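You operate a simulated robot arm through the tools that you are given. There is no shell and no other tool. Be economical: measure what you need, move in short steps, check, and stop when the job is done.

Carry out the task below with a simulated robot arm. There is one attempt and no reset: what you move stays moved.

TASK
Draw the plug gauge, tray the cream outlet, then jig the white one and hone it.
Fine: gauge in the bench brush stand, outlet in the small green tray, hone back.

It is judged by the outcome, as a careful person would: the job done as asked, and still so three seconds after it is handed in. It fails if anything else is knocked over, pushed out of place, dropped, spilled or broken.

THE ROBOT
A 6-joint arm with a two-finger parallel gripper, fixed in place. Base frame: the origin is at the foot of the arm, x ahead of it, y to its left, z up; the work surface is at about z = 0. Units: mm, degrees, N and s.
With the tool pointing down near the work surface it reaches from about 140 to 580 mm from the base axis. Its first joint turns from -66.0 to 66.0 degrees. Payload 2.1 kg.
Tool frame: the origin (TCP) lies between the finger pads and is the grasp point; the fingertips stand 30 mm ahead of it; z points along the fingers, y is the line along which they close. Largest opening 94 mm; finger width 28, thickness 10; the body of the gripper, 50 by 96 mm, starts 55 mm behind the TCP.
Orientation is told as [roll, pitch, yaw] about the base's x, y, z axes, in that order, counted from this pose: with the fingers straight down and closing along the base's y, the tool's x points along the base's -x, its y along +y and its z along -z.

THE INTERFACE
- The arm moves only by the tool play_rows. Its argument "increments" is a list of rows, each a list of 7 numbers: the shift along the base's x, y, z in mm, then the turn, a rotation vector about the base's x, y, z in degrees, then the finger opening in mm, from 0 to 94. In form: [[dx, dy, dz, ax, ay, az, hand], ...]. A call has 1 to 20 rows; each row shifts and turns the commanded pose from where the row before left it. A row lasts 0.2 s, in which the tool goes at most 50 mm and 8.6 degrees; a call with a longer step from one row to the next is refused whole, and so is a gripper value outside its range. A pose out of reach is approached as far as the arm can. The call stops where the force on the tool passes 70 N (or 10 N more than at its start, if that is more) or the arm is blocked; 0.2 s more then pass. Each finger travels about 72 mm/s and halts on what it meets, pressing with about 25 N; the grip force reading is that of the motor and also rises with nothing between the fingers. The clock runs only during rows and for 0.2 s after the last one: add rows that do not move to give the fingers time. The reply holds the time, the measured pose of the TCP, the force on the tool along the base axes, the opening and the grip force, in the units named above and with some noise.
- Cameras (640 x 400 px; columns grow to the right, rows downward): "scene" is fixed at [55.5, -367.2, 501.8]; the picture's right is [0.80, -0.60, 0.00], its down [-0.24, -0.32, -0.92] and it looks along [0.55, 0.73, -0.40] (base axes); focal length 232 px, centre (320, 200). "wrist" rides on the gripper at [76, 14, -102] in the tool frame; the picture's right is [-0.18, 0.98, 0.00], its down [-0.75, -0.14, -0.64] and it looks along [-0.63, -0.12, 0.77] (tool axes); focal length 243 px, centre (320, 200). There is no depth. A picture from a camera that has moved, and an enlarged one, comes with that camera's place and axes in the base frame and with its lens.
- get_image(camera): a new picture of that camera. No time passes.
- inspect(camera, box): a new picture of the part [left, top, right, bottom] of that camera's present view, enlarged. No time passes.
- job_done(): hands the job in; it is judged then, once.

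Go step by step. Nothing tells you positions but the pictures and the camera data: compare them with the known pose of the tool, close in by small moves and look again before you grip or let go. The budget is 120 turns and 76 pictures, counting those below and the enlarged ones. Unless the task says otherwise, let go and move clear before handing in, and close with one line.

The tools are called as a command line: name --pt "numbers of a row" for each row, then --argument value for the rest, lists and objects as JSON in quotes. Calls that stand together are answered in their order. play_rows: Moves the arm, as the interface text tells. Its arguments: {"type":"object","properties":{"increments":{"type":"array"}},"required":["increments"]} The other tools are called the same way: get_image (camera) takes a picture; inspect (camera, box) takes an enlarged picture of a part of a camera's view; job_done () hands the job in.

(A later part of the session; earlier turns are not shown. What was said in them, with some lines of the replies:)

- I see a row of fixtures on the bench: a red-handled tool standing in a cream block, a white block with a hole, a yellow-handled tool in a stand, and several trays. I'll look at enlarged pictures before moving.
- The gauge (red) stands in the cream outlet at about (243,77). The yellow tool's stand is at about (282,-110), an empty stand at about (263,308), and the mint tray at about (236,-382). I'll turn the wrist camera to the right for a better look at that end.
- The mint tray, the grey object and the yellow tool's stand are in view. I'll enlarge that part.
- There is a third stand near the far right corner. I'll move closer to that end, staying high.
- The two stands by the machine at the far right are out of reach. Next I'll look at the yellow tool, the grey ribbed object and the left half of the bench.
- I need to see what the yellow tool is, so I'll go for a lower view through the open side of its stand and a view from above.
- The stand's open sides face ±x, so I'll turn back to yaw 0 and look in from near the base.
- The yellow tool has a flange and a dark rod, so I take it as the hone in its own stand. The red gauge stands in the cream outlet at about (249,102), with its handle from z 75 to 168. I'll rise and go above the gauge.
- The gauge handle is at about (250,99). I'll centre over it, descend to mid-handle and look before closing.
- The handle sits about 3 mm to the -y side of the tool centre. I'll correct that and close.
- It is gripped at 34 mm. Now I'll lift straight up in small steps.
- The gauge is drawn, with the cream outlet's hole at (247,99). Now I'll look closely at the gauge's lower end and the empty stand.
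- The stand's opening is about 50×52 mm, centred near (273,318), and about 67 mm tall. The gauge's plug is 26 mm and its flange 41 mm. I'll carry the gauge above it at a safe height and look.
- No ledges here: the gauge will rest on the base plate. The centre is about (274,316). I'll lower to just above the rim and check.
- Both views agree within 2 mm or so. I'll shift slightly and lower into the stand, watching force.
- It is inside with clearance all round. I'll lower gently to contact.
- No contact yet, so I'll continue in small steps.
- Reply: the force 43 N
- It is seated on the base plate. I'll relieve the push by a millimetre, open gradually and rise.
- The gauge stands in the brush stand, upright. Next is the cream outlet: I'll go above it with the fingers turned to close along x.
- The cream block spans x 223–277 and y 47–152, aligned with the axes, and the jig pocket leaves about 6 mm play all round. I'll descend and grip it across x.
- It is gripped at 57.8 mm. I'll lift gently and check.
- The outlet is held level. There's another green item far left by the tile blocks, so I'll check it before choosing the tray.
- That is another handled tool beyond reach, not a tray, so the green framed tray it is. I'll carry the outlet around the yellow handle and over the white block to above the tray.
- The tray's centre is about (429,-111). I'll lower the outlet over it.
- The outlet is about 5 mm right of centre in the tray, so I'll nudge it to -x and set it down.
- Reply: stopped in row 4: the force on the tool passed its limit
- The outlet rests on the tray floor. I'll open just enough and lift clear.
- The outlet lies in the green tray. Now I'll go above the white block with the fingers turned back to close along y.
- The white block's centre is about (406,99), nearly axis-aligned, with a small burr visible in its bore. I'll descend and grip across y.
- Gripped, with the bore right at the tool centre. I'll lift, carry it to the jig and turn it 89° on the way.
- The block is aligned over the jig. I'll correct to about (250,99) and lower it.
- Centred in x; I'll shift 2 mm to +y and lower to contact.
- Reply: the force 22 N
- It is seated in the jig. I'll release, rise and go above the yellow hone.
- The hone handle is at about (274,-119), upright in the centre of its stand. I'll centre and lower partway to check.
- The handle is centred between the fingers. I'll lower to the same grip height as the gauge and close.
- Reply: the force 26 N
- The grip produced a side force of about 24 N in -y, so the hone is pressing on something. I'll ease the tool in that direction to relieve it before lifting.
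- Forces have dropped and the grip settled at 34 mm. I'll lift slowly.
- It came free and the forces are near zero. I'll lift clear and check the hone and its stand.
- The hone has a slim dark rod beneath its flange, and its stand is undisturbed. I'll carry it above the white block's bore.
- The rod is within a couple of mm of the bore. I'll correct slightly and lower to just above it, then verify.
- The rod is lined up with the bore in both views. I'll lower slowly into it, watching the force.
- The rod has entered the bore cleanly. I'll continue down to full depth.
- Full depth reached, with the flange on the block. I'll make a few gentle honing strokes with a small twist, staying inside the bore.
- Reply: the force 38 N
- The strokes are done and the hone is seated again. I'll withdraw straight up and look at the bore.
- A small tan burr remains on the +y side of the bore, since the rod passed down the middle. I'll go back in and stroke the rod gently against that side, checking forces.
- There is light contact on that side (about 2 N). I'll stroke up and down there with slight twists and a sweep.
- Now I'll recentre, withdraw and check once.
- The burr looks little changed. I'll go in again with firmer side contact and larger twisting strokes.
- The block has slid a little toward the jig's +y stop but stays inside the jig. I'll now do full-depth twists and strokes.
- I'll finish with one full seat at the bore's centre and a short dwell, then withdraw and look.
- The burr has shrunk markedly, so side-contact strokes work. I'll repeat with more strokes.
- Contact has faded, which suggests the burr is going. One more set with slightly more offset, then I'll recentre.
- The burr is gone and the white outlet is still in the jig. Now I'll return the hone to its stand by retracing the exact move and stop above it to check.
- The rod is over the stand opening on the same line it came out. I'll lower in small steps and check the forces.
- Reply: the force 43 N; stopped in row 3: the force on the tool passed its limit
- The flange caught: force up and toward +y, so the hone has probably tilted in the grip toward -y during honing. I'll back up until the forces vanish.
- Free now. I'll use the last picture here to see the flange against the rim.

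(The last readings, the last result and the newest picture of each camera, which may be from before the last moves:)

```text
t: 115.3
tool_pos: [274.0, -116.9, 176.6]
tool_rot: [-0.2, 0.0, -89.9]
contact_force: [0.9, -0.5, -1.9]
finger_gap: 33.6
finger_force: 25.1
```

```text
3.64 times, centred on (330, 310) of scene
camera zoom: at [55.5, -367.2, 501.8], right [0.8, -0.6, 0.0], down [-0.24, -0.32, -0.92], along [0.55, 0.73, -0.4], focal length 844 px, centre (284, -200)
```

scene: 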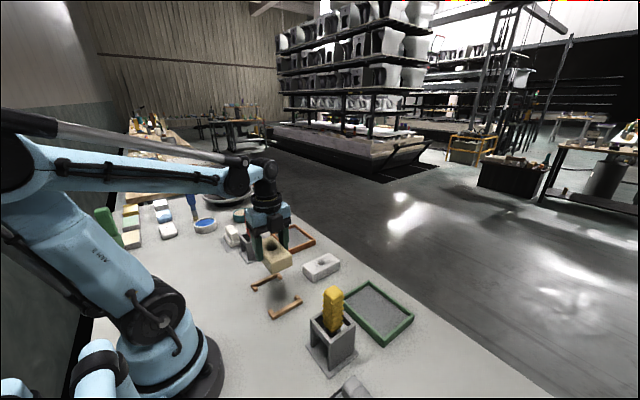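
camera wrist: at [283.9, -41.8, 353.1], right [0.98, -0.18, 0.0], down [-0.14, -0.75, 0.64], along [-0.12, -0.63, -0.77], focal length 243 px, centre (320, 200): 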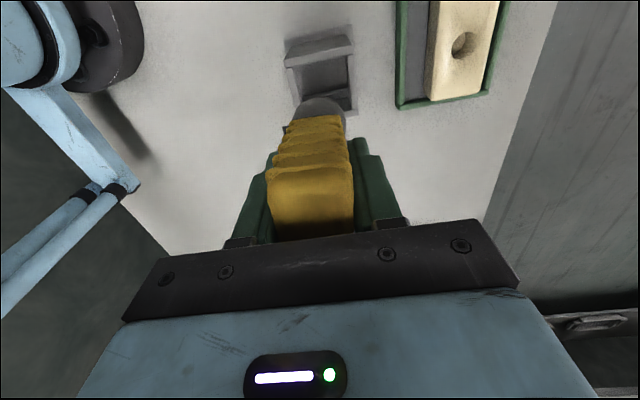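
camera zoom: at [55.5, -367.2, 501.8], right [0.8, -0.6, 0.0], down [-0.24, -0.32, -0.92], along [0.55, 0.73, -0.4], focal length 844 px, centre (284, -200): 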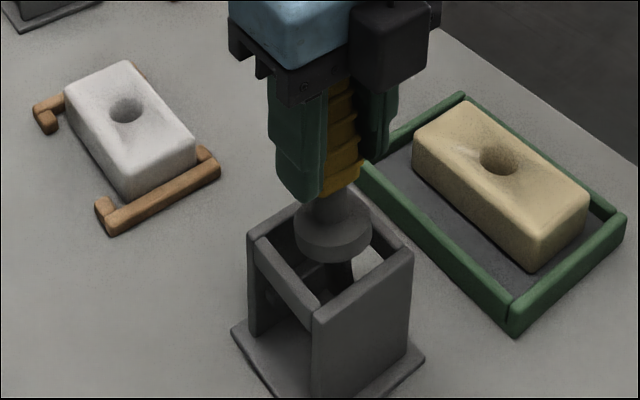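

The picture suggests the flange sits about 5 mm to -y of the opening's centre and the handle has slid up in the grip. I'll shift +5 in y and +2 in x, then lower in careful small steps.

play_rows --pt "1 2.5 0 0 0 0 10" --pt "1 2.5 0 0 0 0 10" --pt "0 0 -4 0 0 0 10" --pt "0 0 -4 0 0 0 10" --pt "0 0 0 0 0 0 10"

```text
t: 116.5
tool_pos: [276.4, -111.9, 169.4]
tool_rot: [-0.1, 0.1, -90.0]
contact_force: [0.0, 0.8, -0.8]
finger_gap: 33.6
finger_force: 24.6
```

play_rows --pt "0 0 -3 0 0 0 10" --pt "0 0 -3 0 0 0 10" --pt "0 0 0 0 0 0 10"

```text
t: 117.3
tool_pos: [275.3, -112.7, 162.0]
tool_rot: [-0.1, 0.0, -90.0]
contact_force: [-0.1, 0.4, -2.0]
finger_gap: 33.5
finger_force: 24.9
```

Still free. I'll keep lowering in small steps.

play_rows --pt "0 0 -2 0 0 0 10" --pt "0 0 -2 0 0 0 10" --pt "0 0 0 0 0 0 10"

```text
t: 118.1
tool_pos: [275.9, -111.6, 159.4]
tool_rot: [-0.1, 0.0, -90.0]
contact_force: [-1.0, -0.2, -1.3]
finger_gap: 33.7
finger_force: 24.9
```

play_rows --pt "0 0 -2 0 0 0 10" --pt "0 0 -2 0 0 0 10" --pt "0 0 0 0 0 0 10"

```text
t: 118.9
tool_pos: [275.1, -113.6, 155.6]
tool_rot: [-0.1, 0.0, -90.0]
contact_force: [0.3, -0.3, -1.2]
finger_gap: 33.5
finger_force: 24.8
```

play_rows --pt "0 0 -2 0 0 0 10" --pt "0 0 -2 0 0 0 10" --pt "0 0 0 0 0 0 10"

```text
t: 119.7
tool_pos: [273.7, -111.8, 151.8]
tool_rot: [-0.1, 0.1, -89.9]
contact_force: [0.3, -0.3, -0.8]
finger_gap: 33.7
finger_force: 24.6
```

play_rows --pt "0 0 -2 0 0 0 10" --pt "0 0 -2 0 0 0 10" --pt "0 0 0 0 0 0 10"

```text
t: 120.5
tool_pos: [273.4, -112.6, 147.6]
tool_rot: [-0.1, 0.1, -90.1]
contact_force: [0.4, -0.3, -0.9]
finger_gap: 33.7
finger_force: 25.4
```

play_rows --pt "0 0 -2 0 0 0 10" --pt "0 0 -2 0 0 0 10" --pt "0 0 0 0 0 0 10"

```text
t: 121.3
tool_pos: [274.6, -112.5, 142.7]
tool_rot: [-0.1, 0.0, -90.0]
contact_force: [-0.6, 0.5, -1.3]
finger_gap: 33.3
finger_force: 24.5
```

play_rows --pt "0 0 -2 0 0 0 10" --pt "0 0 -1.5 0 0 0 10" --pt "0 0 0 0 0 0 10"

```text
t: 122.1
tool_pos: [276.5, -111.5, 140.0]
tool_rot: [-0.1, 0.0, -90.1]
contact_force: [1.0, 0.1, -1.7]
finger_gap: 33.7
finger_force: 25.7
```

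play_rows --pt "0 0 -1.5 0 0 0 10" --pt "0 0 -1.5 0 0 0 10" --pt "0 0 0 0 0 0 10"

```text
t: 122.9
tool_pos: [275.5, -112.2, 137.3]
tool_rot: [-0.2, -0.1, -90.0]
contact_force: [-0.3, -0.2, -1.0]
finger_gap: 33.4
finger_force: 25.2
```

play_rows --pt "0 0 -1.5 0 0 0 10" --pt "0 0 -1.5 0 0 0 10" --pt "0 0 0 0 0 0 10"

play_rows --pt "0 0 -1.5 0 0 0 10" --pt "0 0 -1 0 0 0 10" --pt "0 0 0 0 0 0 10"

```text
t: 123.7
tool_pos: [274.4, -112.3, 135.0]
tool_rot: [0.0, 0.1, -90.0]
contact_force: [0.2, 0.5, -1.3]
finger_gap: 33.7
finger_force: 24.6
```

```text
t: 124.5
tool_pos: [274.3, -111.9, 130.7]
tool_rot: [-0.2, 0.1, -90.0]
contact_force: [-0.8, -0.6, -0.8]
finger_gap: 34.0
finger_force: 24.9
```

play_rows --pt "0 0 -1 0 0 0 10" --pt "0 0 -1 0 0 0 10" --pt "0 0 0 0 0 0 10"

play_rows --pt "0 0 -1 0 0 0 10" --pt "0 0 -1 0 0 0 10" --pt "0 0 0 0 0 0 10"

```text
t: 125.3
tool_pos: [277.0, -111.3, 127.7]
tool_rot: [-0.1, 0.1, -90.0]
contact_force: [0.3, 0.1, -1.3]
finger_gap: 33.6
finger_force: 24.7
```

```text
t: 126.1
tool_pos: [277.0, -113.0, 126.9]
tool_rot: [-0.1, 0.1, -90.0]
contact_force: [0.1, 0.6, -1.4]
finger_gap: 33.5
finger_force: 25.3
```

I had the sign reversed: since the handle slid up in the grip, seating happens at a lower tool height. I'll continue down in small steps, staying above the rim with the fingertips.

play_rows --pt "0 0 -1.5 0 0 0 10" --pt "0 0 -1.5 0 0 0 10" --pt "0 0 0 0 0 0 10"

play_rows --pt "0 0 -1 0 0 0 10" --pt "0 0 -1 0 0 0 10" --pt "0 0 0 0 0 0 10"

```text
t: 126.9
tool_pos: [275.9, -111.8, 124.6]
tool_rot: [-0.1, 0.1, -90.0]
contact_force: [-3.1, -1.1, 45.3]
finger_gap: 33.9
finger_force: 25.5
```

```text
t: 127.4
tool_pos: [277.0, -113.2, 124.7]
tool_rot: [-0.1, 0.1, -90.0]
contact_force: [0.0, 0.4, 19.6]
finger_gap: 33.9
finger_force: 24.7
stopped in row 2: the force on the tool passed its limit (the readings are from after the stop); the commanded pose is now the measured one
```

It is seated: a clear vertical force with no side load, at about the original resting height. I'll relieve, open gradually and rise straight up.

play_rows --pt "0 0 0.8 0 0 0 10" --pt "0 0 0 0 0 0 33" --pt "0 0 0 0 0 0 40" --pt "0 0 0 0 0 0 60" --pt "0 0 0 0 0 0 80" --pt "0 0 0 0 0 0 94" --pt "0 0 0 0 0 0 94" --pt "0 0 15 0 0 0 94" --pt "0 0 25 0 0 0 94" --pt "0 0 35 0 0 0 94" --pt "0 0 40 0 0 0 94" --pt "0 0 40 0 0 0 94" --pt "0 0 0 0 0 0 94"

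get_image --camera "scene"

```text
t: 130.2
tool_pos: [275.7, -113.5, 279.0]
tool_rot: [-0.1, 0.1, -90.1]
contact_force: [-0.2, 0.3, 0.0]
finger_gap: 94.0
finger_force: 0.0
```

```text
refused: no pictures are left
```

The gripper is open and clear, with no forces on it. No pictures are left, so I can't look at the hone after release. The last readings showed it seated, and everything else is done, so I'm handing in.

job_done

```text
The job is handed in.
```

The gauge is in the brush stand, the cream outlet is in the green tray, and the white outlet is jigged and honed with its burr gone. The hone is back in its stand by force readings only: its flange caught on the rim on the first try, and I had no picture left to check it or the stand after release.
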